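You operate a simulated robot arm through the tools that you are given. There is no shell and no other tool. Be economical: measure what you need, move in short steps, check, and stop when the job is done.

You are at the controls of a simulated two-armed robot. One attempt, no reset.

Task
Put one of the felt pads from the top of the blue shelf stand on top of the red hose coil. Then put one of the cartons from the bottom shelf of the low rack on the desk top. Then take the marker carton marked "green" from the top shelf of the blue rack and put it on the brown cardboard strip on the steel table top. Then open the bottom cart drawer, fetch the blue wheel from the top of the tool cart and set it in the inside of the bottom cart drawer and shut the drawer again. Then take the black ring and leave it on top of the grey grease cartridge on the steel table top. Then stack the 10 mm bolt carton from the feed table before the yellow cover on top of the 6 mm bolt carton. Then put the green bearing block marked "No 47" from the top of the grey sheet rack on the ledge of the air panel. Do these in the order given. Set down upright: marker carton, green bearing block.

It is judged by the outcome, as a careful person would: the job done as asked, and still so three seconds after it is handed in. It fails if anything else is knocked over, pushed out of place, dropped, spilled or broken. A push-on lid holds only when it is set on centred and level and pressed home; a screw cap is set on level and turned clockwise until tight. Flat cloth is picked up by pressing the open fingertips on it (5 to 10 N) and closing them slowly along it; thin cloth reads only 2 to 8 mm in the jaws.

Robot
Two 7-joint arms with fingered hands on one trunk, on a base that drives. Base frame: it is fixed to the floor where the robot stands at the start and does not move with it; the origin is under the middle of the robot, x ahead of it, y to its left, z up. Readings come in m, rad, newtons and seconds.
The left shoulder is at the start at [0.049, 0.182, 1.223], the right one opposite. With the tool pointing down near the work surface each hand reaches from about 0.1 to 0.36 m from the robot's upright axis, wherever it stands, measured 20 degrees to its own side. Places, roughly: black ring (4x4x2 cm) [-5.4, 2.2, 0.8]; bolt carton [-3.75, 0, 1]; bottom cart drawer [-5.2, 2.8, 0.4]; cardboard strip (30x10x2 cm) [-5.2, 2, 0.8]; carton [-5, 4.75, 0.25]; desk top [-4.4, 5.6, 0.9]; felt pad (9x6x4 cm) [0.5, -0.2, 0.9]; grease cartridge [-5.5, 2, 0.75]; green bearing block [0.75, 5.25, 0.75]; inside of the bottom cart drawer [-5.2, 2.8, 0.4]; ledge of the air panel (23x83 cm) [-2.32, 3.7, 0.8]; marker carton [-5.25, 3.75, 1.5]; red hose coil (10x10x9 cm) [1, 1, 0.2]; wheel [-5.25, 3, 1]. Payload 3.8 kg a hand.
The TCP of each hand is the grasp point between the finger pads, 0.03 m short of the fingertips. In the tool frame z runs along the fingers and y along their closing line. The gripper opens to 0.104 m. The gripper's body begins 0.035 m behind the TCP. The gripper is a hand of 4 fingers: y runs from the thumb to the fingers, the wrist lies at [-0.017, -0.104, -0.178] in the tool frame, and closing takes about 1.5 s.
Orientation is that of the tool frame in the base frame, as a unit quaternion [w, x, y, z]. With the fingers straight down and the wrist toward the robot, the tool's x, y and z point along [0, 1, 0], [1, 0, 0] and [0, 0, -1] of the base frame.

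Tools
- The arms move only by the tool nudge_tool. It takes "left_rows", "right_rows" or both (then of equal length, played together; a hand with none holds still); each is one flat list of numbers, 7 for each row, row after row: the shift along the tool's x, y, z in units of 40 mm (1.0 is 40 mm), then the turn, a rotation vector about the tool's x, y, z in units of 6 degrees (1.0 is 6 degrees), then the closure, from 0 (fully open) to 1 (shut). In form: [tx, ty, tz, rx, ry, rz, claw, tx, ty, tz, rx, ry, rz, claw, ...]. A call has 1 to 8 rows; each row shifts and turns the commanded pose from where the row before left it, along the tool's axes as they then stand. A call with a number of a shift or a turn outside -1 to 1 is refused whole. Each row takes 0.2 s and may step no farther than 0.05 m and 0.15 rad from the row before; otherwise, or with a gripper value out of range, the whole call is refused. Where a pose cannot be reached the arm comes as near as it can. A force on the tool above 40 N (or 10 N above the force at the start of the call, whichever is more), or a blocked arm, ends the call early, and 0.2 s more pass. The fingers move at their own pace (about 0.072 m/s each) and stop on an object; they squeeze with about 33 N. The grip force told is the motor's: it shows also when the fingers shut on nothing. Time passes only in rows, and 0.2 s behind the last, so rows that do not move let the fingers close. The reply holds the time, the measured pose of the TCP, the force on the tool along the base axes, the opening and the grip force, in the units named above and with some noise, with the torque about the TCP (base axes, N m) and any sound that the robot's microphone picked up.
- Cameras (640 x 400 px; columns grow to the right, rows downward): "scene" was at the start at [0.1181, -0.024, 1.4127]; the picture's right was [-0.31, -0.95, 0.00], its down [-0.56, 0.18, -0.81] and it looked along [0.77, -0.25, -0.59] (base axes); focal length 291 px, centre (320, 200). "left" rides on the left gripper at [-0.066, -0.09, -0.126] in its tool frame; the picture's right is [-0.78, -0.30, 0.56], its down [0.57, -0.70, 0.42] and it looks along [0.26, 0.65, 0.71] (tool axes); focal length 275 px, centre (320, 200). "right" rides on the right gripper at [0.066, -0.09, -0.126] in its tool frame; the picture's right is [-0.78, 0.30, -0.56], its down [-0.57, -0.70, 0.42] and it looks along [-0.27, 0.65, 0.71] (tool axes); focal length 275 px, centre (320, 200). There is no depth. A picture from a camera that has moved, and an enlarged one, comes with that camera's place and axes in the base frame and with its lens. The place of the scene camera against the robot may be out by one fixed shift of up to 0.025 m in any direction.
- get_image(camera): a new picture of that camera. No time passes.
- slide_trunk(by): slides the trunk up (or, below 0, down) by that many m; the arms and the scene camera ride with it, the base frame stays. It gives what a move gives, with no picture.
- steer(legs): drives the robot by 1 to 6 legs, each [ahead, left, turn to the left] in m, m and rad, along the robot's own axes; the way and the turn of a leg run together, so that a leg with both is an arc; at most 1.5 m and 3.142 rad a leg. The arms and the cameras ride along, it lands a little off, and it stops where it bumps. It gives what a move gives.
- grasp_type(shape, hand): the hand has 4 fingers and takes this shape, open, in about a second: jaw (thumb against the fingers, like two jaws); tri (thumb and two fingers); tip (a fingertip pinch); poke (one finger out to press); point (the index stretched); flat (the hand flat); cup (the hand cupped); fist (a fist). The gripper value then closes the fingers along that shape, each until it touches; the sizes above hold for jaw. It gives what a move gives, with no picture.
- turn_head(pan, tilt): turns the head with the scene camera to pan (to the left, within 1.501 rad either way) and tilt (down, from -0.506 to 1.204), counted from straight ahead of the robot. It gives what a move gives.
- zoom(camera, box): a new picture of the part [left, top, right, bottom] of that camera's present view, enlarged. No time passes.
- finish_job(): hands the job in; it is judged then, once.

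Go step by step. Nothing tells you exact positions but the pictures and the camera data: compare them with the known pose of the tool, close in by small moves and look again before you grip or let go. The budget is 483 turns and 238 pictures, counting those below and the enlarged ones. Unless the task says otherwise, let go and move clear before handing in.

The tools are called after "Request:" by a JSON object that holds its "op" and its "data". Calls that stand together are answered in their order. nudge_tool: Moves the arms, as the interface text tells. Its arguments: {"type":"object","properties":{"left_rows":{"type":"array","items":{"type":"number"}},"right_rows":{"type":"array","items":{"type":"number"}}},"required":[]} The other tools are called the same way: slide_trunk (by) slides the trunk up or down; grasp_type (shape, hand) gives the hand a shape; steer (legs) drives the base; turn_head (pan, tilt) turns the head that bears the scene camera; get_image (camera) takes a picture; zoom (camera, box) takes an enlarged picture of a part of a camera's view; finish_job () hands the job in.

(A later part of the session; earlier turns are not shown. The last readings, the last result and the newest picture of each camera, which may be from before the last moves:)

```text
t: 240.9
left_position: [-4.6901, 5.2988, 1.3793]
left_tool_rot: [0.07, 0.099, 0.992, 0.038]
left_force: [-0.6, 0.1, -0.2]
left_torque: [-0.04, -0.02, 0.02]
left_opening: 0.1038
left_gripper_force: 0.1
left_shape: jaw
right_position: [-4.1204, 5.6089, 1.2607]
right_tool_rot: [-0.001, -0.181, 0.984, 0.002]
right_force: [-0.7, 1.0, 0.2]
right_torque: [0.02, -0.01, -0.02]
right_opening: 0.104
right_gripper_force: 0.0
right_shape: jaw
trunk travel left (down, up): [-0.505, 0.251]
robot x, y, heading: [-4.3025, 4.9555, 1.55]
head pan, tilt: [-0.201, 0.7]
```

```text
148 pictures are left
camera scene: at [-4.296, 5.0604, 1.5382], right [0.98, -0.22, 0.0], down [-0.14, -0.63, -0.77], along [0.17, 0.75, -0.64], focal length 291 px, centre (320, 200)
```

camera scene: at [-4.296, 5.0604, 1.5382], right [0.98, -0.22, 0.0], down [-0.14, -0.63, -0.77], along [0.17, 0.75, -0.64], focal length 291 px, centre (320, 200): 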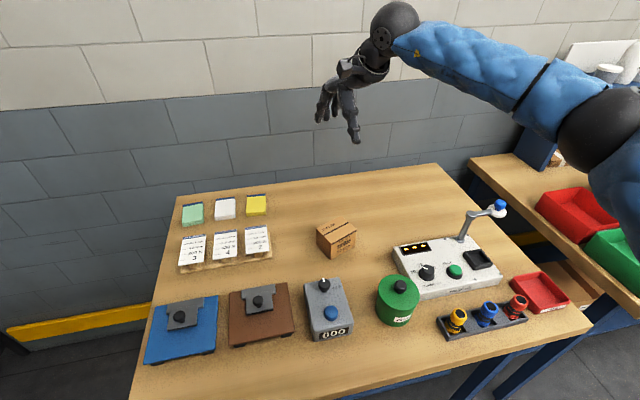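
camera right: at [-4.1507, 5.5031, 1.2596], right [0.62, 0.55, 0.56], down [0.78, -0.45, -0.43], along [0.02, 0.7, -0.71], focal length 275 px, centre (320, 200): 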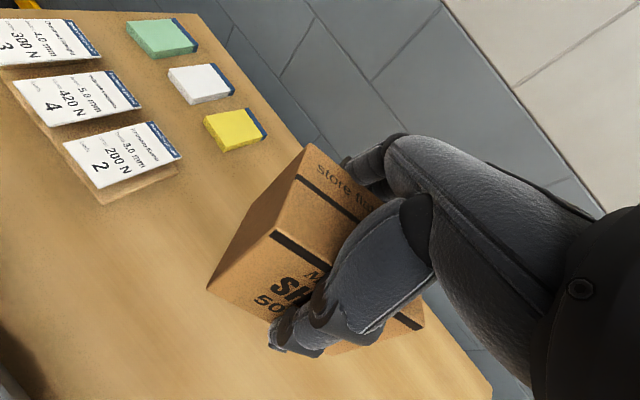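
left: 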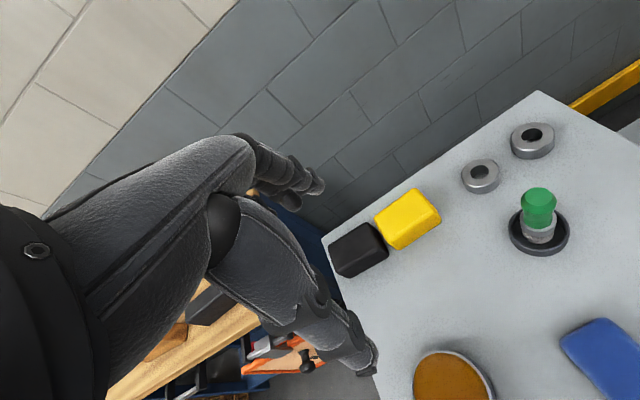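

Carton SHIMS stands on the desk. Next the marker carton marked "green" on the blue rack's top shelf; I back off, turn and look.

Request:
{"op": "nudge_tool", "data": {"right_rows": [-0.3, -0.8, -0.3, 0, 0, 0.4, 0, -0.3, -0.8, -0.3, 0, 0, 0.4, 0, -0.3, -0.8, -0.3, 0, 0, 0.4, 0, -0.3, -0.8, -0.3, 0, 0, 0.4, 0, -0.3, -0.8, -0.3, 0, 0, 0.4, 0, -0.3, -0.8, -0.3, 0, 0, 0.4, 0]}}

Request:
{"op": "steer", "data": {"legs": [[-0.7, 0, 0], [0, 0, 1.57]]}}

Request:
{"op": "slide_trunk", "data": {"by": 0.2}}

Request:
{"op": "turn_head", "data": {"pan": 0.1, "tilt": 0.3}}

Request:
{"op": "get_image", "data": {"camera": "scene"}}

```text
t: 242.3
left_position: [-4.6883, 5.2973, 1.3803]
left_tool_rot: [0.07, 0.098, 0.992, 0.04]
left_force: [-0.6, -0.3, -0.1]
left_torque: [0.02, 0.0, -0.01]
left_opening: 0.1041
left_gripper_force: 0.2
left_shape: jaw
right_position: [-3.9996, 5.4387, 1.3305]
right_tool_rot: [-0.001, -0.056, 0.998, 0.004]
right_force: [0.9, 0.4, -0.6]
right_torque: [0.02, 0.03, -0.02]
right_opening: 0.1039
right_gripper_force: 0.0
right_shape: jaw
trunk travel left (down, up): [-0.505, 0.251]
robot x, y, heading: [-4.3025, 4.9546, 1.551]
head pan, tilt: [-0.201, 0.7]
```

```text
t: 249.9
left_position: [-4.6553, 3.8661, 1.3793]
left_tool_rot: [0.021, -0.637, 0.767, 0.077]
left_force: [-0.4, 0.4, 0.1]
left_torque: [-0.01, 0.01, -0.02]
left_opening: 0.1039
left_gripper_force: 0.0
left_shape: jaw
right_position: [-4.8056, 4.5511, 1.3307]
right_tool_rot: [0.003, 0.749, -0.663, -0.001]
right_force: [0.7, -0.8, -0.4]
right_torque: [0.06, -0.01, 0.01]
right_opening: 0.1041
right_gripper_force: 0.0
right_shape: jaw
trunk travel left (down, up): [-0.505, 0.251]
robot x, y, heading: [-4.3164, 4.2554, 3.134]
head pan, tilt: [-0.201, 0.7]
```

```text
t: 252.1
left_position: [-4.6555, 3.8651, 1.5791]
left_tool_rot: [0.022, -0.636, 0.768, 0.077]
left_force: [-0.3, 0.2, 0.9]
left_torque: [0.03, -0.01, 0.01]
left_opening: 0.1038
left_gripper_force: 0.0
left_shape: jaw
right_position: [-4.8052, 4.5516, 1.5306]
right_tool_rot: [0.003, 0.749, -0.663, -0.002]
right_force: [0.4, 0.3, 1.6]
right_torque: [0.0, 0.02, 0.01]
right_opening: 0.1038
right_gripper_force: 0.1
right_shape: jaw
trunk travel left (down, up): [-0.705, 0.051]
robot x, y, heading: [-4.3145, 4.2565, 3.131]
head pan, tilt: [-0.201, 0.7]
```

```text
t: 253.0
left_position: [-4.6565, 3.8649, 1.5782]
left_tool_rot: [0.021, -0.636, 0.767, 0.077]
left_force: [0.2, -0.2, 0.1]
left_torque: [0.02, -0.01, 0.0]
left_opening: 0.1039
left_gripper_force: 0.2
left_shape: jaw
right_position: [-4.8069, 4.5512, 1.5316]
right_tool_rot: [0.002, 0.749, -0.663, -0.001]
right_force: [0.8, -0.5, -0.2]
right_torque: [-0.01, 0.02, -0.04]
right_opening: 0.104
right_gripper_force: 0.0
right_shape: jaw
trunk travel left (down, up): [-0.705, 0.051]
robot x, y, heading: [-4.3163, 4.2549, 3.135]
head pan, tilt: [0.099, 0.3]
```

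```text
147 pictures are left
camera scene: at [-4.4312, 4.2505, 1.7745], right [-0.09, 1.0, 0.0], down [0.3, 0.03, -0.95], along [-0.95, -0.09, -0.3], focal length 291 px, centre (320, 200)
```

scene: 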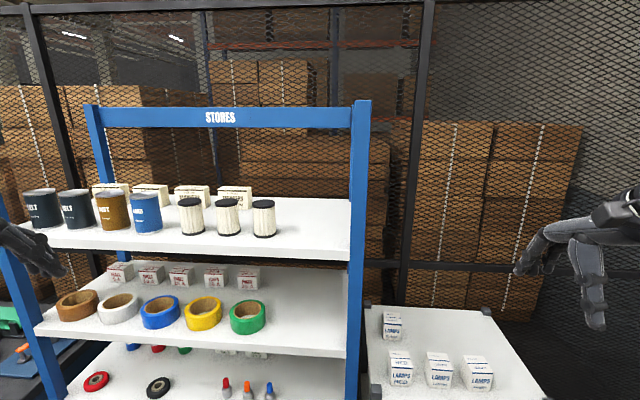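

Request:
{"op": "zoom", "data": {"camera": "scene", "box": [10, 160, 300, 300]}}

```text
2.21 times, centred on (155, 230) of scene
camera zoom: at [-4.4312, 4.2505, 1.7745], right [-0.09, 1.0, 0.0], down [0.3, 0.03, -0.95], along [-0.95, -0.09, -0.3], focal length 642 px, centre (684, 134)
```

zoom: 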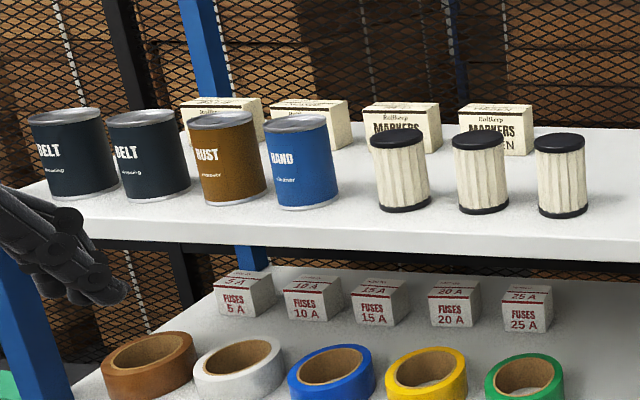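

Request:
{"op": "steer", "data": {"legs": [[0, 0.4, 0]]}}

Request:
{"op": "turn_head", "data": {"pan": 0.0, "tilt": 0.25}}

Request:
{"op": "get_image", "data": {"camera": "scene"}}

```text
t: 255.4
left_position: [-4.6584, 3.4719, 1.5786]
left_tool_rot: [0.021, -0.636, 0.768, 0.076]
left_force: [-0.5, 0.3, 0.0]
left_torque: [-0.02, 0.0, -0.02]
left_opening: 0.1042
left_gripper_force: 0.0
left_shape: jaw
right_position: [-4.8098, 4.1572, 1.5306]
right_tool_rot: [0.004, 0.749, -0.663, 0.0]
right_force: [0.2, -0.3, 0.2]
right_torque: [0.02, 0.04, 0.0]
right_opening: 0.104
right_gripper_force: 0.0
right_shape: jaw
trunk travel left (down, up): [-0.705, 0.051]
robot x, y, heading: [-4.3209, 3.8633, 3.13]
head pan, tilt: [0.099, 0.3]
```

```text
t: 256.1
left_position: [-4.6573, 3.4709, 1.5788]
left_tool_rot: [0.021, -0.637, 0.767, 0.077]
left_force: [-0.4, 0.5, 0.6]
left_torque: [0.01, 0.01, 0.02]
left_opening: 0.104
left_gripper_force: 0.2
left_shape: jaw
right_position: [-4.8092, 4.1574, 1.5309]
right_tool_rot: [0.002, 0.75, -0.662, 0.0]
right_force: [-0.2, -0.3, 0.7]
right_torque: [0.04, 0.01, 0.02]
right_opening: 0.1039
right_gripper_force: 0.1
right_shape: jaw
trunk travel left (down, up): [-0.705, 0.051]
robot x, y, heading: [-4.3175, 3.8641, 3.138]
head pan, tilt: [0.0, 0.25]
```

```text
145 pictures are left
camera scene: at [-4.4347, 3.865, 1.7793], right [0.01, 1.0, 0.0], down [0.25, 0.0, -0.97], along [-0.97, 0.01, -0.25], focal length 291 px, centre (320, 200)
```

scene: 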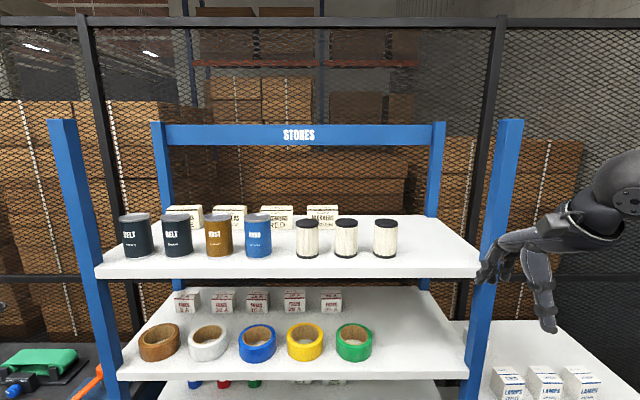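

Request:
{"op": "zoom", "data": {"camera": "scene", "box": [240, 180, 430, 290]}}

```text
3.37 times, centred on (335, 235) of scene
camera zoom: at [-4.4347, 3.865, 1.7793], right [0.01, 1.0, 0.0], down [0.25, 0.0, -0.97], along [-0.97, 0.01, -0.25], focal length 980 px, centre (270, 82)
```

zoom: 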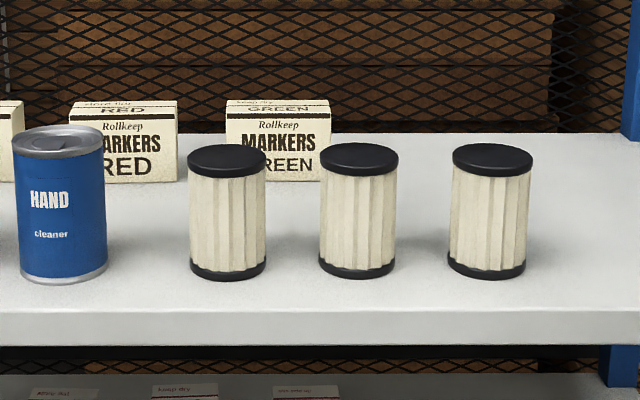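

The GREEN marker carton is at about [-5.345, 3.881], z 1.45–1.51, behind the filters. I'll reach over them with the right hand high and straight.

Request:
{"op": "slide_trunk", "data": {"by": 0.05}}

Request:
{"op": "nudge_tool", "data": {"left_rows": [0.2, -0.9, -0.2, 0, 0, 0, 0, 0.2, -0.9, -0.2, 0, 0, 0, 0, 0.2, -0.9, -0.2, 0, 0, 0, 0, 0, 0, 0, 0, 0, 0, 0, 0, 0, 0, 0, 0, 0, 0], "right_rows": [0.86, 0, -0.4, 0, 0, 0.24, 0, 0.86, 0, -0.4, 0, 0, 0.24, 0, 0.86, 0, -0.4, 0, 0, 0.24, 0, 0.86, 0, -0.4, 0, 0, 0.24, 0, 0.86, 0, -0.4, 0, 0, 0.24, 0]}}

Request:
{"op": "get_image", "data": {"camera": "scene"}}

```text
t: 257.0
left_position: [-4.6584, 3.4715, 1.6287]
left_tool_rot: [0.021, -0.637, 0.767, 0.076]
left_force: [-0.3, 0.5, 0.1]
left_torque: [0.0, 0.02, 0.03]
left_opening: 0.1041
left_gripper_force: 0.1
left_shape: jaw
right_position: [-4.8094, 4.1565, 1.5811]
right_tool_rot: [0.003, 0.75, -0.661, -0.001]
right_force: [0.0, -0.3, -0.7]
right_torque: [0.02, -0.02, -0.02]
right_opening: 0.104
right_gripper_force: 0.0
right_shape: jaw
trunk travel left (down, up): [-0.755, 0.001]
robot x, y, heading: [-4.3246, 3.8625, 3.128]
head pan, tilt: [0.0, 0.25]
```

```text
t: 258.2
left_position: [-4.5568, 3.4221, 1.64]
left_tool_rot: [0.023, -0.636, 0.767, 0.077]
left_force: [-0.5, -1.1, -0.6]
left_torque: [-0.02, 0.0, 0.02]
left_opening: 0.1036
left_gripper_force: 0.0
left_shape: jaw
right_position: [-4.7974, 3.9834, 1.6618]
right_tool_rot: [-0.001, -0.706, 0.708, 0.001]
right_force: [-0.2, -0.6, -0.8]
right_torque: [0.02, 0.01, -0.01]
right_opening: 0.104
right_gripper_force: 0.0
right_shape: jaw
trunk travel left (down, up): [-0.755, 0.001]
robot x, y, heading: [-4.3176, 3.8618, 3.136]
head pan, tilt: [0.0, 0.25]
```

```text
143 pictures are left
camera scene: at [-4.4348, 3.8631, 1.8292], right [0.01, 1.0, 0.0], down [0.25, 0.0, -0.97], along [-0.97, 0.01, -0.25], focal length 291 px, centre (320, 200)
```

scene: 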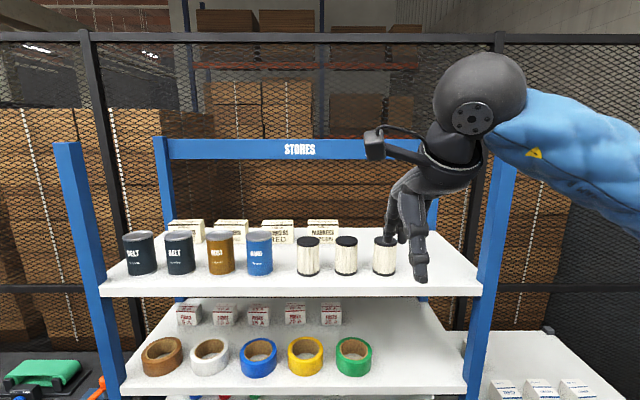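

Request:
{"op": "nudge_tool", "data": {"right_rows": [0.2, 0.9, 0, 0, 0, 0, 0, 0.2, 0.9, 0, 0, 0, 0, 0, 0.2, 0.9, 0, 0, 0, 0, 0, 0.2, 0.9, 0, 0, 0, 0, 0, 0.2, 0.9, 0, 0, 0, 0, 0]}}

Request:
{"op": "get_image", "data": {"camera": "scene"}}

Request:
{"op": "get_image", "data": {"camera": "right"}}

```text
t: 259.4
left_position: [-4.5561, 3.4202, 1.6399]
left_tool_rot: [0.023, -0.637, 0.767, 0.078]
left_force: [0.1, -0.3, 0.4]
left_torque: [0.02, -0.02, -0.03]
left_opening: 0.104
left_gripper_force: 0.0
left_shape: jaw
right_position: [-4.9779, 3.9424, 1.6619]
right_tool_rot: [-0.002, -0.707, 0.707, 0.001]
right_force: [0.0, -0.3, 0.0]
right_torque: [0.03, 0.01, -0.01]
right_opening: 0.104
right_gripper_force: 0.1
right_shape: jaw
trunk travel left (down, up): [-0.755, 0.001]
robot x, y, heading: [-4.3183, 3.8611, 3.13]
head pan, tilt: [0.0, 0.25]
```

```text
142 pictures are left
camera scene: at [-4.4353, 3.8624, 1.8292], right [0.01, 1.0, 0.0], down [0.25, 0.0, -0.97], along [-0.97, 0.01, -0.25], focal length 291 px, centre (320, 200)
```

scene: 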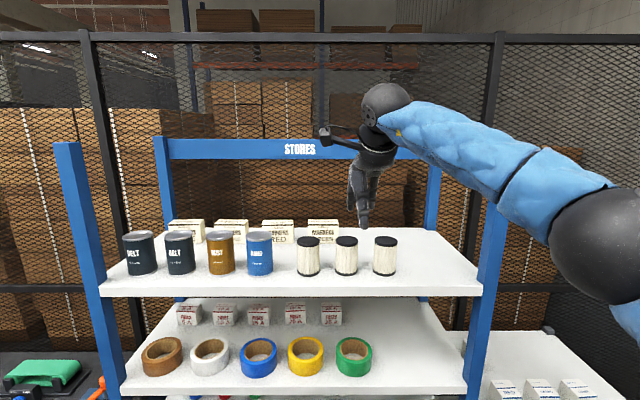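

```text
141 pictures are left
camera right: at [-4.8874, 3.8773, 1.7879], right [-0.29, 0.78, 0.56], down [0.7, 0.57, -0.43], along [-0.65, 0.27, -0.71], focal length 275 px, centre (320, 200)
```

right: 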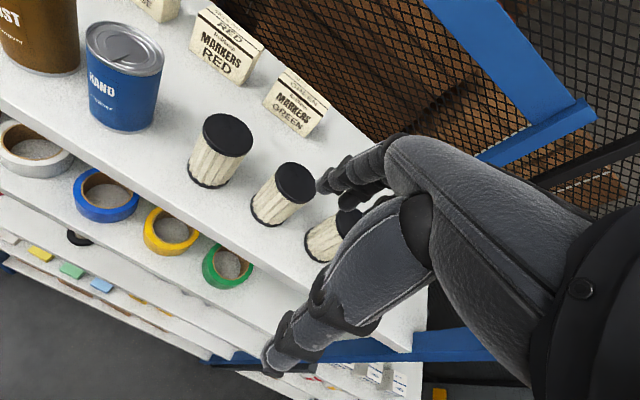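

Request:
{"op": "zoom", "data": {"camera": "right", "box": [160, 0, 360, 200]}}

Request:
{"op": "zoom", "data": {"camera": "scene", "box": [250, 190, 410, 300]}}

```text
2.00 times, centred on (260, 100) of right
camera zoom: at [-4.8874, 3.8773, 1.7879], right [-0.29, 0.78, 0.56], down [0.7, 0.57, -0.43], along [-0.65, 0.27, -0.71], focal length 551 px, centre (440, 400)
```

zoom: 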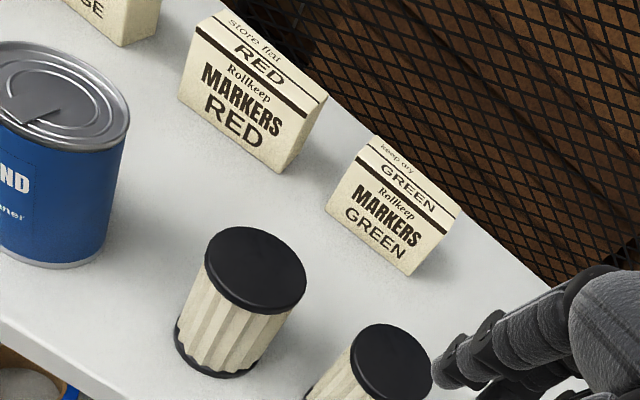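

```text
3.64 times, centred on (330, 245) of scene
camera zoom: at [-4.4353, 3.8624, 1.8292], right [0.01, 1.0, 0.0], down [0.25, 0.0, -0.97], along [-0.97, 0.01, -0.25], focal length 1058 px, centre (284, 36)
```

zoom: 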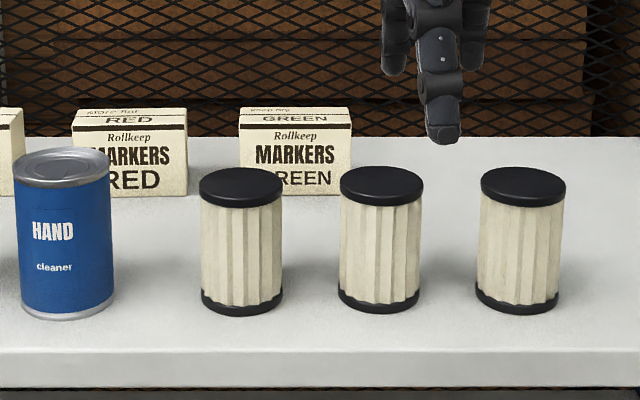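

Request:
{"op": "nudge_tool", "data": {"right_rows": [-1, 0, 0, 0, 0, 0, 0, -1, 0, 0, 0, 0, 0, 0, -1, 0, 0, 0, 0, 0, 0]}}

Request:
{"op": "steer", "data": {"legs": [[0, 0.18, 0], [0.2, 0, 0]]}}

Request:
{"op": "get_image", "data": {"camera": "scene"}}

```text
t: 260.2
left_position: [-4.5551, 3.425, 1.6402]
left_tool_rot: [0.022, -0.637, 0.767, 0.076]
left_force: [-0.1, -0.3, 0.1]
left_torque: [-0.01, 0.01, 0.0]
left_opening: 0.1038
left_gripper_force: 0.1
left_shape: jaw
right_position: [-4.9748, 4.0673, 1.6626]
right_tool_rot: [0.002, 0.707, -0.707, 0.0]
right_force: [0.7, 0.5, 0.1]
right_torque: [-0.02, 0.0, 0.0]
right_opening: 0.1038
right_gripper_force: 0.0
right_shape: jaw
trunk travel left (down, up): [-0.755, 0.001]
robot x, y, heading: [-4.317, 3.8647, 3.131]
head pan, tilt: [0.0, 0.25]
```

```text
t: 262.9
left_position: [-4.7515, 3.2463, 1.6416]
left_tool_rot: [0.02, -0.636, 0.767, 0.078]
left_force: [0.0, -0.5, 0.0]
left_torque: [0.01, 0.02, -0.01]
left_opening: 0.1041
left_gripper_force: 0.0
left_shape: jaw
right_position: [-5.1722, 3.8894, 1.6647]
right_tool_rot: [-0.003, -0.706, 0.708, 0.001]
right_force: [0.3, 0.2, 0.6]
right_torque: [0.02, 0.01, 0.01]
right_opening: 0.1039
right_gripper_force: 0.1
right_shape: jaw
trunk travel left (down, up): [-0.755, 0.001]
robot x, y, heading: [-4.515, 3.6825, 3.134]
head pan, tilt: [0.0, 0.25]
```

```text
138 pictures are left
camera scene: at [-4.6306, 3.6885, 1.8295], right [0.01, 1.0, 0.0], down [0.25, 0.0, -0.97], along [-0.97, 0.01, -0.25], focal length 291 px, centre (320, 200)
```

scene: 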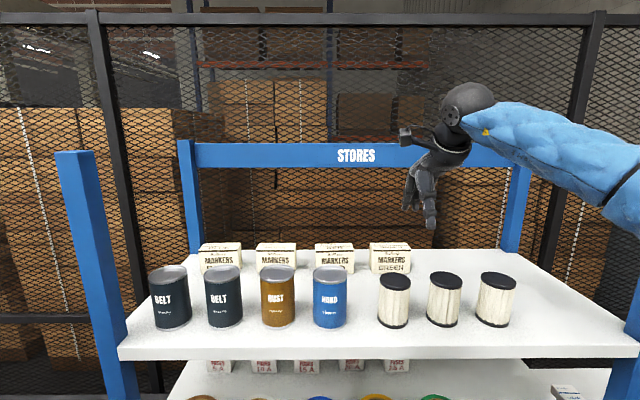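

Request:
{"op": "steer", "data": {"legs": [[0.127, 0, 0]]}}

Request:
{"op": "nudge_tool", "data": {"right_rows": [0.1, 0, 0.5, 0, 0, 0, 0, 0.1, 0, 0.5, 0, 0, 0, 0]}}

Request:
{"op": "get_image", "data": {"camera": "right"}}

Request:
{"op": "get_image", "data": {"camera": "scene"}}

```text
t: 264.2
left_position: [-4.8821, 3.2471, 1.6409]
left_tool_rot: [0.021, -0.636, 0.767, 0.078]
left_force: [0.2, -0.7, -1.4]
left_torque: [0.02, 0.0, -0.02]
left_opening: 0.1037
left_gripper_force: 0.0
left_shape: jaw
right_position: [-5.3003, 3.8897, 1.6633]
right_tool_rot: [-0.003, -0.706, 0.708, 0.001]
right_force: [-0.2, -0.1, -0.3]
right_torque: [0.0, 0.0, 0.02]
right_opening: 0.104
right_gripper_force: 0.1
right_shape: jaw
trunk travel left (down, up): [-0.755, 0.001]
robot x, y, heading: [-4.6482, 3.687, 3.13]
head pan, tilt: [0.0, 0.25]
```

```text
t: 264.8
left_position: [-4.8839, 3.2471, 1.6407]
left_tool_rot: [0.022, -0.636, 0.768, 0.077]
left_force: [-0.3, 0.1, 0.4]
left_torque: [0.0, -0.01, -0.03]
left_opening: 0.1038
left_gripper_force: 0.0
left_shape: jaw
right_position: [-5.3016, 3.8798, 1.6225]
right_tool_rot: [-0.002, -0.706, 0.708, 0.001]
right_force: [-0.1, -0.3, -0.2]
right_torque: [-0.03, 0.03, -0.02]
right_opening: 0.1041
right_gripper_force: 0.0
right_shape: jaw
trunk travel left (down, up): [-0.755, 0.001]
robot x, y, heading: [-4.6504, 3.6795, 3.128]
head pan, tilt: [0.0, 0.25]
```

```text
137 pictures are left
camera right: at [-5.213, 3.8168, 1.749], right [-0.29, 0.78, 0.56], down [0.7, 0.57, -0.43], along [-0.65, 0.27, -0.71], focal length 275 px, centre (320, 200)
```

right: 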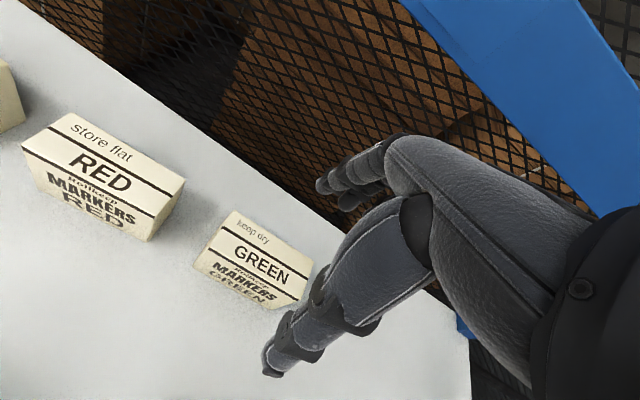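

```text
136 pictures are left
camera scene: at [-4.7614, 3.6889, 1.8292], right [0.01, 1.0, 0.0], down [0.25, 0.0, -0.97], along [-0.97, 0.01, -0.25], focal length 291 px, centre (320, 200)
```

scene: 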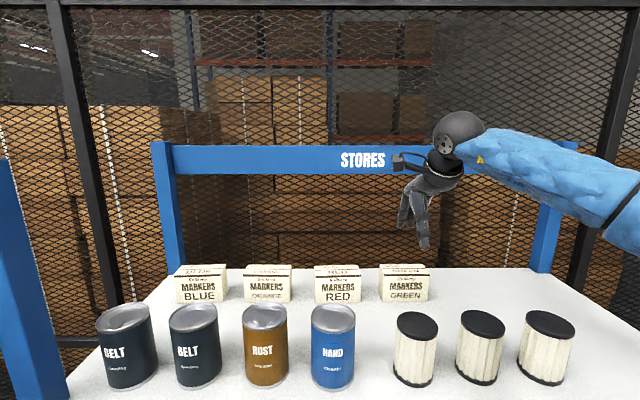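

Request:
{"op": "nudge_tool", "data": {"right_rows": [0.1, 0.5, 0.4, 0, 0, 0, 0, 0, 0, 0.5, 0, 0, 0, 0, 0, 0, 0.5, 0, 0, 0, 0]}}

Request:
{"op": "get_image", "data": {"camera": "scene"}}

Request:
{"op": "get_image", "data": {"camera": "right"}}

```text
t: 265.6
left_position: [-4.883, 3.2478, 1.6407]
left_tool_rot: [0.021, -0.636, 0.767, 0.077]
left_force: [0.2, 0.0, -0.3]
left_torque: [0.0, 0.02, 0.02]
left_opening: 0.104
left_gripper_force: 0.1
left_shape: jaw
right_position: [-5.3228, 3.8771, 1.5677]
right_tool_rot: [-0.003, -0.706, 0.708, 0.001]
right_force: [0.6, 0.7, 0.1]
right_torque: [0.0, 0.01, 0.03]
right_opening: 0.104
right_gripper_force: 0.1
right_shape: jaw
trunk travel left (down, up): [-0.755, 0.001]
robot x, y, heading: [-4.6453, 3.682, 3.132]
head pan, tilt: [0.0, 0.25]
```

```text
135 pictures are left
camera scene: at [-4.7617, 3.6896, 1.8292], right [0.01, 1.0, 0.0], down [0.25, 0.0, -0.97], along [-0.97, 0.01, -0.25], focal length 291 px, centre (320, 200)
```

scene: 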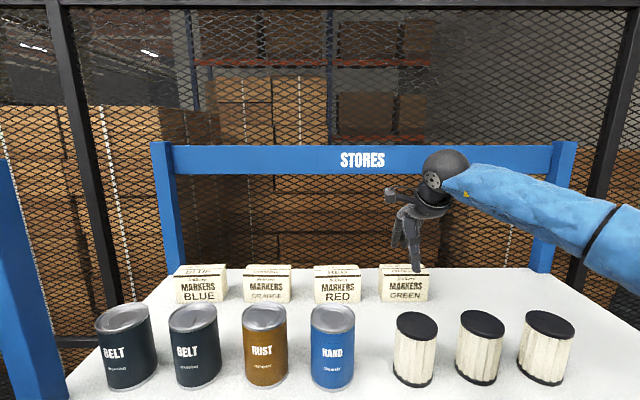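

```text
134 pictures are left
camera right: at [-5.2331, 3.813, 1.6922], right [-0.29, 0.78, 0.56], down [0.7, 0.57, -0.43], along [-0.65, 0.27, -0.71], focal length 275 px, centre (320, 200)
```

right: 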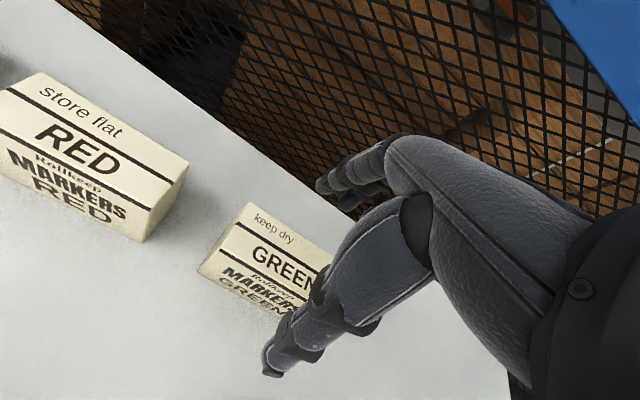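

Request:
{"op": "nudge_tool", "data": {"right_rows": [0, 0, 0.5, 0, 0, 0, 0, 0, 0, 0.5, 0, 0, 0, 0, 0, 0, 0.4, 0, 0, 0, 0]}}

Request:
{"op": "get_image", "data": {"camera": "scene"}}

Request:
{"op": "get_image", "data": {"camera": "right"}}

```text
t: 266.4
left_position: [-4.8829, 3.2463, 1.6404]
left_tool_rot: [0.022, -0.636, 0.767, 0.077]
left_force: [-0.3, -0.4, 0.1]
left_torque: [0.02, 0.01, 0.01]
left_opening: 0.1039
left_gripper_force: 0.0
left_shape: jaw
right_position: [-5.3238, 3.8764, 1.5124]
right_tool_rot: [-0.003, -0.706, 0.708, 0.0]
right_force: [0.8, 0.3, -0.2]
right_torque: [0.04, 0.01, -0.02]
right_opening: 0.1041
right_gripper_force: 0.1
right_shape: jaw
trunk travel left (down, up): [-0.755, 0.001]
robot x, y, heading: [-4.6487, 3.6847, 3.134]
head pan, tilt: [0.0, 0.25]
```

```text
133 pictures are left
camera scene: at [-4.7615, 3.6882, 1.8292], right [0.01, 1.0, 0.0], down [0.25, 0.0, -0.97], along [-0.97, 0.01, -0.25], focal length 291 px, centre (320, 200)
```

scene: 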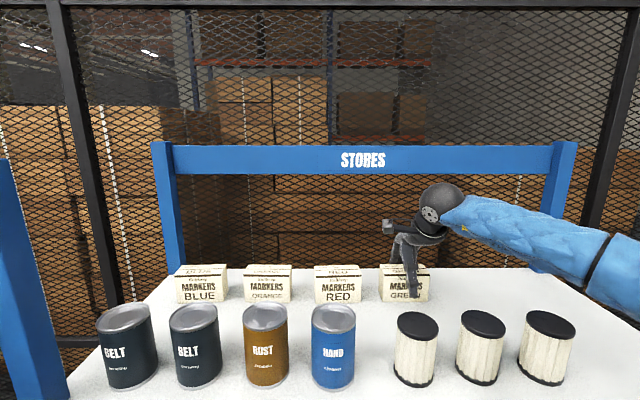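

```text
132 pictures are left
camera right: at [-5.2334, 3.8113, 1.6369], right [-0.29, 0.78, 0.56], down [0.7, 0.57, -0.43], along [-0.65, 0.26, -0.71], focal length 275 px, centre (320, 200)
```

right: 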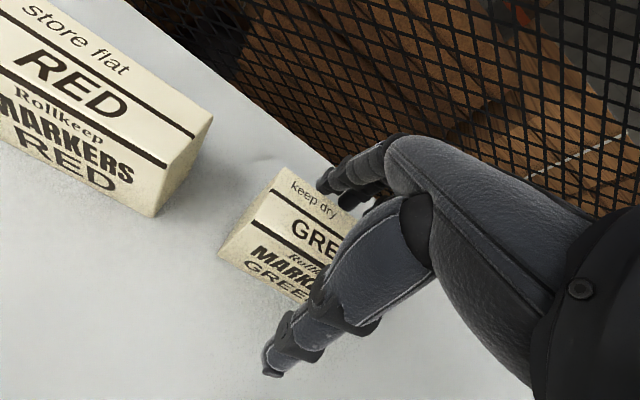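

Request:
{"op": "nudge_tool", "data": {"right_rows": [0, 0, 0, 0, 0, 0, 0.3, 0, 0, 0, 0, 0, 0, 0.6, 0, 0, 0, 0, 0, 0, 1, 0, 0, 0, 0, 0, 0, 1, 0, 0, 0, 0, 0, 0, 1, 0, 0, 0, 0, 0, 0, 1, 0, 0, 0, 0, 0, 0, 1]}}

Request:
{"op": "nudge_tool", "data": {"right_rows": [0, 0, -0.5, 0, 0, 0, 1, 0, 0, -0.8, 0, 0, 0, 1, 0, 0, -1, 0, 0, 0, 1, 0, 0, -1, 0, 0, 0, 1]}}

Request:
{"op": "get_image", "data": {"camera": "scene"}}

Request:
{"op": "get_image", "data": {"camera": "right"}}

```text
t: 268.0
left_position: [-4.8838, 3.2475, 1.642]
left_tool_rot: [0.021, -0.637, 0.767, 0.077]
left_force: [-0.9, -0.2, 0.2]
left_torque: [-0.01, 0.01, 0.01]
left_opening: 0.104
left_gripper_force: 0.1
left_shape: jaw
right_position: [-5.3231, 3.8766, 1.5114]
right_tool_rot: [-0.003, -0.706, 0.708, 0.001]
right_force: [0.4, 0.4, -0.4]
right_torque: [-0.01, 0.01, -0.01]
right_opening: 0.0394
right_gripper_force: 33.2
right_shape: jaw
trunk travel left (down, up): [-0.755, 0.001]
robot x, y, heading: [-4.6504, 3.6874, 3.132]
head pan, tilt: [0.0, 0.25]
```

```text
t: 269.0
left_position: [-4.8829, 3.247, 1.6412]
left_tool_rot: [0.022, -0.636, 0.767, 0.079]
left_force: [0.3, -0.5, 0.0]
left_torque: [0.01, 0.03, 0.01]
left_opening: 0.1041
left_gripper_force: 0.1
left_shape: jaw
right_position: [-5.3221, 3.8763, 1.6433]
right_tool_rot: [-0.002, -0.707, 0.708, 0.001]
right_force: [-1.0, -0.7, -1.9]
right_torque: [0.06, 0.01, 0.01]
right_opening: 0.0392
right_gripper_force: 32.4
right_shape: jaw
trunk travel left (down, up): [-0.755, 0.001]
robot x, y, heading: [-4.6469, 3.6824, 3.137]
head pan, tilt: [0.0, 0.25]
```

```text
131 pictures are left
camera scene: at [-4.7608, 3.6875, 1.8293], right [0.01, 1.0, 0.0], down [0.25, 0.0, -0.97], along [-0.97, 0.01, -0.25], focal length 291 px, centre (320, 200)
```

scene: 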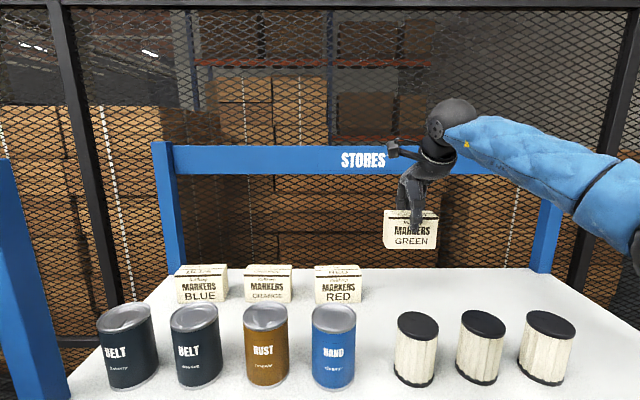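

```text
130 pictures are left
camera right: at [-5.2315, 3.8112, 1.7686], right [-0.29, 0.78, 0.56], down [0.7, 0.57, -0.43], along [-0.65, 0.26, -0.71], focal length 275 px, centre (320, 200)
```

right: 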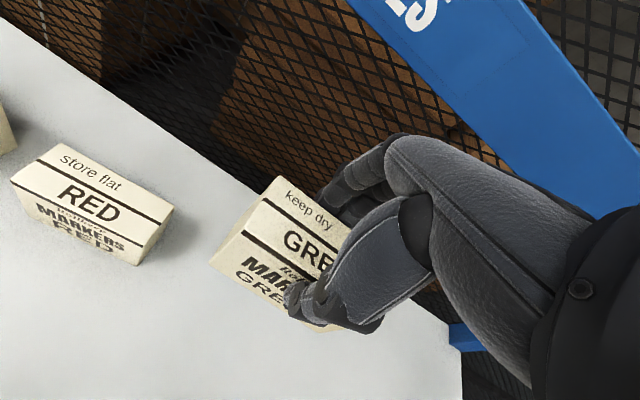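

Green carton is held. I back out over the filters and go along to the steel table.

Request:
{"op": "steer", "data": {"legs": [[-0.4, 0, 0]]}}

Request:
{"op": "turn_head", "data": {"pan": 0.8, "tilt": 0.5}}

Request:
{"op": "get_image", "data": {"camera": "scene"}}

```text
t: 271.5
left_position: [-4.4883, 3.243, 1.6392]
left_tool_rot: [0.022, -0.635, 0.769, 0.078]
left_force: [0.3, -0.3, -0.4]
left_torque: [0.02, -0.01, 0.02]
left_opening: 0.104
left_gripper_force: 0.1
left_shape: jaw
right_position: [-4.9253, 3.8765, 1.6422]
right_tool_rot: [-0.002, -0.705, 0.71, 0.0]
right_force: [-0.2, 0.7, -0.7]
right_torque: [0.0, 0.01, 0.02]
right_opening: 0.039
right_gripper_force: 33.2
right_shape: jaw
trunk travel left (down, up): [-0.755, 0.001]
robot x, y, heading: [-4.247, 3.6801, 3.13]
head pan, tilt: [0.0, 0.25]
```

```text
t: 272.6
left_position: [-4.4855, 3.2439, 1.6409]
left_tool_rot: [0.021, -0.635, 0.768, 0.077]
left_force: [0.1, 0.0, 0.1]
left_torque: [-0.02, 0.01, 0.02]
left_opening: 0.1039
left_gripper_force: 0.2
left_shape: jaw
right_position: [-4.9241, 3.8763, 1.6417]
right_tool_rot: [-0.003, -0.704, 0.71, 0.001]
right_force: [0.1, 0.0, -1.7]
right_torque: [0.02, 0.0, -0.01]
right_opening: 0.0388
right_gripper_force: 32.8
right_shape: jaw
trunk travel left (down, up): [-0.755, 0.001]
robot x, y, heading: [-4.2491, 3.6776, 3.128]
head pan, tilt: [0.799, 0.499]
```

```text
129 pictures are left
camera scene: at [-4.3349, 3.6194, 1.8061], right [-0.71, 0.71, 0.0], down [0.34, 0.34, -0.88], along [-0.62, -0.62, -0.48], focal length 291 px, centre (320, 200)
```

scene: 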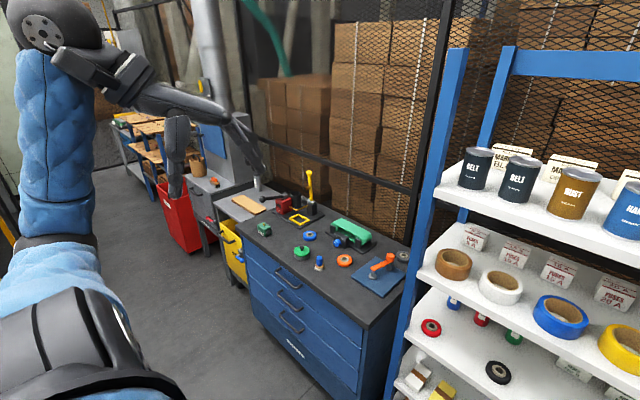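

Request:
{"op": "steer", "data": {"legs": [[0, 1.5, 0]]}}

Request:
{"op": "slide_trunk", "data": {"by": -0.35}}

Request:
{"op": "turn_head", "data": {"pan": 0.0, "tilt": 0.5}}

Request:
{"op": "get_image", "data": {"camera": "scene"}}

```text
t: 280.0
left_position: [-4.502, 1.7467, 1.6404]
left_tool_rot: [0.023, -0.635, 0.768, 0.077]
left_force: [0.5, 0.5, 0.1]
left_torque: [0.0, -0.03, 0.0]
left_opening: 0.1038
left_gripper_force: 0.1
left_shape: jaw
right_position: [-4.939, 2.3757, 1.6416]
right_tool_rot: [-0.003, -0.706, 0.708, 0.0]
right_force: [0.7, -0.5, -2.1]
right_torque: [-0.01, 0.04, 0.01]
right_opening: 0.0389
right_gripper_force: 33.1
right_shape: jaw
trunk travel left (down, up): [-0.755, 0.001]
robot x, y, heading: [-4.2654, 2.1863, 3.134]
head pan, tilt: [0.799, 0.499]
```

```text
t: 283.5
left_position: [-4.5004, 1.7466, 1.2902]
left_tool_rot: [0.021, -0.636, 0.768, 0.077]
left_force: [-0.4, 0.6, 0.8]
left_torque: [-0.03, -0.02, 0.0]
left_opening: 0.1038
left_gripper_force: 0.0
left_shape: jaw
right_position: [-4.9389, 2.3768, 1.2936]
right_tool_rot: [-0.003, -0.706, 0.708, 0.001]
right_force: [1.1, 0.1, -2.1]
right_torque: [0.0, -0.01, -0.04]
right_opening: 0.0388
right_gripper_force: 32.9
right_shape: jaw
trunk travel left (down, up): [-0.405, 0.351]
robot x, y, heading: [-4.2624, 2.1835, 3.136]
head pan, tilt: [0.799, 0.499]
```

```text
t: 284.6
left_position: [-4.5021, 1.7467, 1.2908]
left_tool_rot: [0.022, -0.636, 0.768, 0.078]
left_force: [0.4, 0.2, 0.0]
left_torque: [-0.02, 0.01, -0.03]
left_opening: 0.1041
left_gripper_force: 0.1
left_shape: jaw
right_position: [-4.9405, 2.378, 1.2926]
right_tool_rot: [-0.003, -0.706, 0.708, 0.0]
right_force: [-0.1, -0.7, -2.3]
right_torque: [-0.01, -0.01, -0.01]
right_opening: 0.0391
right_gripper_force: 33.1
right_shape: jaw
trunk travel left (down, up): [-0.405, 0.351]
robot x, y, heading: [-4.266, 2.1812, 3.133]
head pan, tilt: [0.0, 0.499]
```

```text
128 pictures are left
camera scene: at [-4.4063, 2.1873, 1.4553], right [0.01, 1.0, 0.0], down [0.48, 0.0, -0.88], along [-0.88, 0.01, -0.48], focal length 291 px, centre (320, 200)
```

scene: 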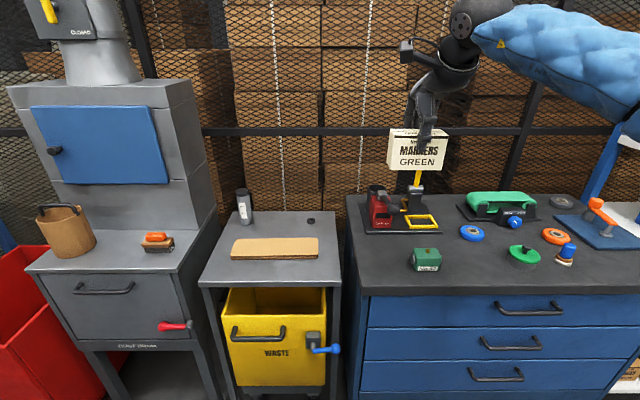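

Request:
{"op": "steer", "data": {"legs": [[0, 0.345, 0], [0.25, 0, 0]]}}

Request:
{"op": "nudge_tool", "data": {"right_rows": [0, 0, 0.9, 0, 0, 0, 1, 0, 0, 0.9, 0, 0, 0, 1, 0, 0, 0.9, 0, 0, 0, 1, 0, 0, 0.9, 0, 0, 0, 1, 0, 0, 0.9, 0, 0, 0, 1, 0, 0, 0.9, 0, 0, 0, 1, 0, 0, 0.9, 0, 0, 0, 1]}}

Request:
{"op": "get_image", "data": {"camera": "right"}}

Request:
{"op": "get_image", "data": {"camera": "scene"}}

```text
t: 288.3
left_position: [-4.7572, 1.4038, 1.2894]
left_tool_rot: [0.022, -0.635, 0.768, 0.077]
left_force: [-0.8, -0.1, 0.5]
left_torque: [-0.02, 0.0, -0.02]
left_opening: 0.1039
left_gripper_force: 0.0
left_shape: jaw
right_position: [-5.1944, 2.0359, 1.2916]
right_tool_rot: [-0.003, -0.705, 0.709, 0.0]
right_force: [-0.1, -0.5, -1.4]
right_torque: [-0.03, -0.02, 0.01]
right_opening: 0.0391
right_gripper_force: 32.5
right_shape: jaw
trunk travel left (down, up): [-0.405, 0.351]
robot x, y, heading: [-4.5173, 1.8401, 3.13]
head pan, tilt: [0.0, 0.499]
```

```text
t: 289.9
left_position: [-4.7562, 1.4052, 1.2908]
left_tool_rot: [0.022, -0.635, 0.769, 0.077]
left_force: [-1.2, -0.2, 0.0]
left_torque: [-0.01, 0.02, -0.02]
left_opening: 0.1038
left_gripper_force: 0.0
left_shape: jaw
right_position: [-5.1952, 2.0356, 1.0398]
right_tool_rot: [-0.003, -0.705, 0.709, 0.001]
right_force: [-0.5, 0.0, -1.8]
right_torque: [-0.04, -0.02, 0.05]
right_opening: 0.0389
right_gripper_force: 33.2
right_shape: jaw
trunk travel left (down, up): [-0.405, 0.351]
robot x, y, heading: [-4.5138, 1.8426, 3.134]
head pan, tilt: [0.0, 0.499]
```

```text
127 pictures are left
camera right: at [-5.105, 1.9699, 1.1648], right [-0.29, 0.78, 0.56], down [0.7, 0.57, -0.43], along [-0.65, 0.27, -0.71], focal length 275 px, centre (320, 200)
```

right: 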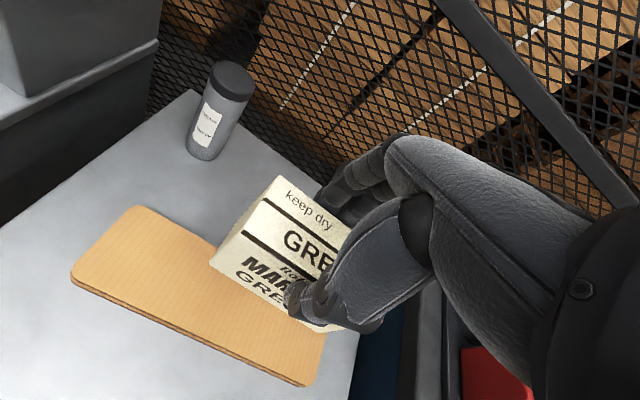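

```text
126 pictures are left
camera scene: at [-4.6601, 1.8459, 1.4552], right [0.01, 1.0, 0.0], down [0.48, -0.01, -0.88], along [-0.88, 0.01, -0.48], focal length 291 px, centre (320, 200)
```

scene: 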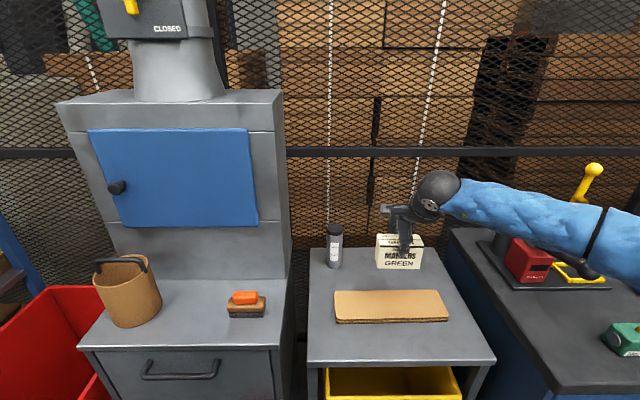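

Request:
{"op": "nudge_tool", "data": {"right_rows": [0, 0.1, 0.8, 0, 0, 0, 1, 0, 0.1, 0.8, 0, 0, 0, 1, 0, 0, 0.8, 0, 0, 0, 1, 0, 0, 0.8, 0, 0, 0, 1, 0, 0, 0.5, 0, 0, 0, 1]}}

Request:
{"op": "get_image", "data": {"camera": "right"}}

Request:
{"op": "get_image", "data": {"camera": "scene"}}

```text
t: 291.1
left_position: [-4.755, 1.4049, 1.2912]
left_tool_rot: [0.021, -0.635, 0.768, 0.077]
left_force: [0.6, -0.3, 0.2]
left_torque: [0.02, 0.0, -0.02]
left_opening: 0.1036
left_gripper_force: 0.1
left_shape: jaw
right_position: [-5.2027, 2.0344, 0.8918]
right_tool_rot: [-0.002, -0.705, 0.709, 0.001]
right_force: [0.4, -0.9, -1.8]
right_torque: [0.02, -0.02, 0.02]
right_opening: 0.0388
right_gripper_force: 33.1
right_shape: jaw
trunk travel left (down, up): [-0.405, 0.351]
robot x, y, heading: [-4.5185, 1.8413, 3.134]
head pan, tilt: [0.0, 0.499]
```

```text
125 pictures are left
camera right: at [-5.1132, 1.9691, 1.0177], right [-0.29, 0.78, 0.56], down [0.7, 0.57, -0.43], along [-0.65, 0.27, -0.71], focal length 275 px, centre (320, 200)
```

right: 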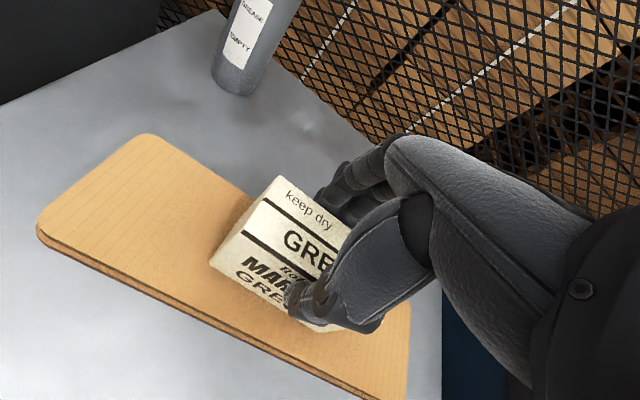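

```text
124 pictures are left
camera scene: at [-4.6598, 1.8457, 1.4553], right [0.01, 1.0, 0.0], down [0.48, -0.01, -0.88], along [-0.88, 0.01, -0.48], focal length 291 px, centre (320, 200)
```

scene: 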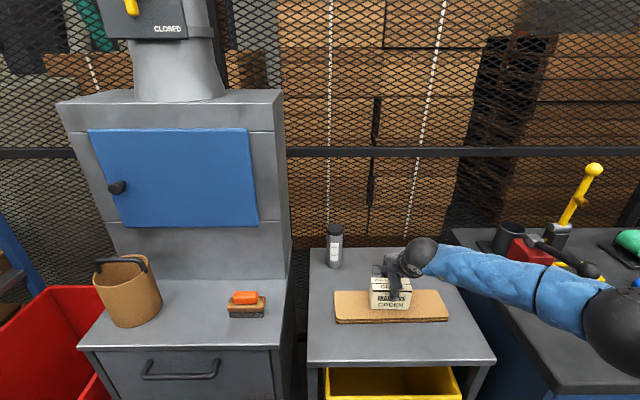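

Request:
{"op": "nudge_tool", "data": {"right_rows": [0, 0, 0.2, 0, 0, 0, 1, 0, 0, 0.2, 0, 0, 0, 1, 0, 0, 0.15, 0, 0, 0, 1, 0, 0, 0.12, 0, 0, 0, 1, 0, 0, 0.1, 0, 0, 0, 1]}}

Request:
{"op": "get_image", "data": {"camera": "right"}}

```text
t: 291.9
left_position: [-4.7543, 1.4045, 1.2896]
left_tool_rot: [0.021, -0.635, 0.768, 0.078]
left_force: [-0.4, 0.2, -0.4]
left_torque: [0.03, -0.05, -0.01]
left_opening: 0.1039
left_gripper_force: 0.1
left_shape: jaw
right_position: [-5.2087, 2.0326, 0.8853]
right_tool_rot: [-0.013, -0.704, 0.71, 0.006]
right_force: [6.9, 1.2, 21.2]
right_torque: [0.07, -0.49, -0.04]
right_opening: 0.0408
right_gripper_force: 33.4
right_shape: jaw
trunk travel left (down, up): [-0.405, 0.351]
robot x, y, heading: [-4.513, 1.8399, 3.132]
head pan, tilt: [0.0, 0.499]
stopped in row 3 (right hand): the force on the tool passed its limit at 44 N (the readings are from after the stop); the commanded pose is now the measured one
```

```text
123 pictures are left
camera right: at [-5.1168, 1.9692, 1.0094], right [-0.28, 0.78, 0.56], down [0.69, 0.56, -0.45], along [-0.67, 0.26, -0.7], focal length 275 px, centre (320, 200)
```

right: 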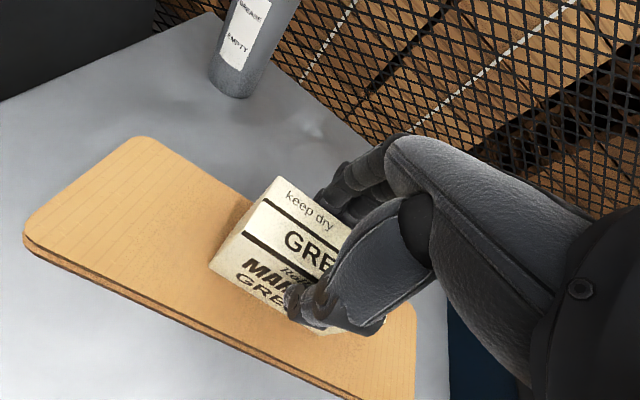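

Request:
{"op": "nudge_tool", "data": {"right_rows": [0, 0, -0.08, 0, 0, 0, 1, 0, 0, 0, 0, 0, 0, 0.8, 0, 0, 0, 0, 0, 0, 0.5, 0, 0, 0, 0, 0, 0, 0.2, 0, 0, 0, 0, 0, 0, 0, 0, 0, 0, 0, 0, 0, 0]}}

Request:
{"op": "nudge_tool", "data": {"right_rows": [0, 0, -0.4, 0, 0, 0, 0, 0, 0, -0.8, 0, 0, 0, 0, 0, 0, -0.8, 0, 0, 0, 0, 0, 0, -0.8, 0, 0, 0, 0, 0, 0, -0.8, 0, 0, 0, 0, 0, 0, -0.8, 0, 0, 0, 0]}}

Request:
{"op": "get_image", "data": {"camera": "right"}}

Request:
{"op": "get_image", "data": {"camera": "scene"}}

```text
t: 293.2
left_position: [-4.7545, 1.4049, 1.2914]
left_tool_rot: [0.023, -0.635, 0.768, 0.077]
left_force: [0.5, 0.0, -0.6]
left_torque: [-0.01, 0.02, -0.02]
left_opening: 0.1038
left_gripper_force: 0.1
left_shape: jaw
right_position: [-5.2075, 2.0344, 0.884]
right_tool_rot: [-0.009, -0.705, 0.709, 0.004]
right_force: [-0.5, -0.1, -0.3]
right_torque: [0.04, 0.03, 0.02]
right_opening: 0.1036
right_gripper_force: 0.1
right_shape: jaw
trunk travel left (down, up): [-0.405, 0.351]
robot x, y, heading: [-4.5165, 1.8441, 3.125]
head pan, tilt: [0.0, 0.499]
```

```text
t: 294.6
left_position: [-4.7559, 1.4051, 1.2916]
left_tool_rot: [0.021, -0.635, 0.768, 0.077]
left_force: [0.5, 0.0, -0.5]
left_torque: [-0.01, 0.0, -0.02]
left_opening: 0.104
left_gripper_force: 0.0
left_shape: jaw
right_position: [-5.2031, 2.0353, 1.0615]
right_tool_rot: [-0.009, -0.704, 0.71, 0.004]
right_force: [0.6, -0.5, -0.1]
right_torque: [-0.04, 0.0, 0.06]
right_opening: 0.1036
right_gripper_force: 0.0
right_shape: jaw
trunk travel left (down, up): [-0.405, 0.351]
robot x, y, heading: [-4.5195, 1.8416, 3.134]
head pan, tilt: [0.0, 0.499]
```

```text
122 pictures are left
camera right: at [-5.1122, 1.9713, 1.1848], right [-0.28, 0.78, 0.56], down [0.7, 0.56, -0.44], along [-0.66, 0.26, -0.7], focal length 275 px, centre (320, 200)
```

right: 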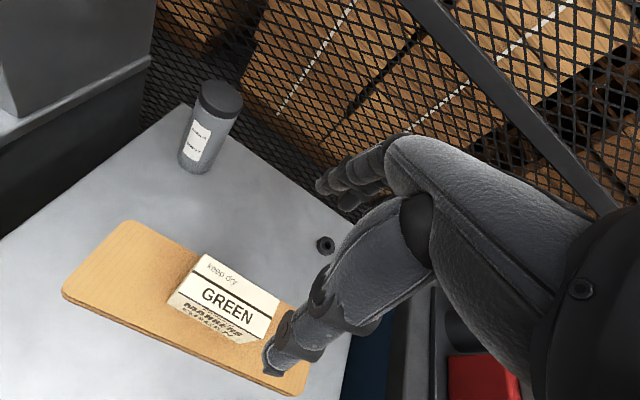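

```text
121 pictures are left
camera scene: at [-4.659, 1.8456, 1.4554], right [0.01, 1.0, 0.0], down [0.48, -0.01, -0.88], along [-0.88, 0.01, -0.48], focal length 291 px, centre (320, 200)
```

scene: 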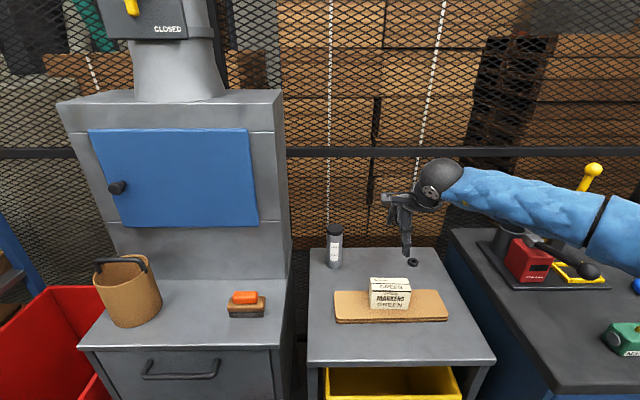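

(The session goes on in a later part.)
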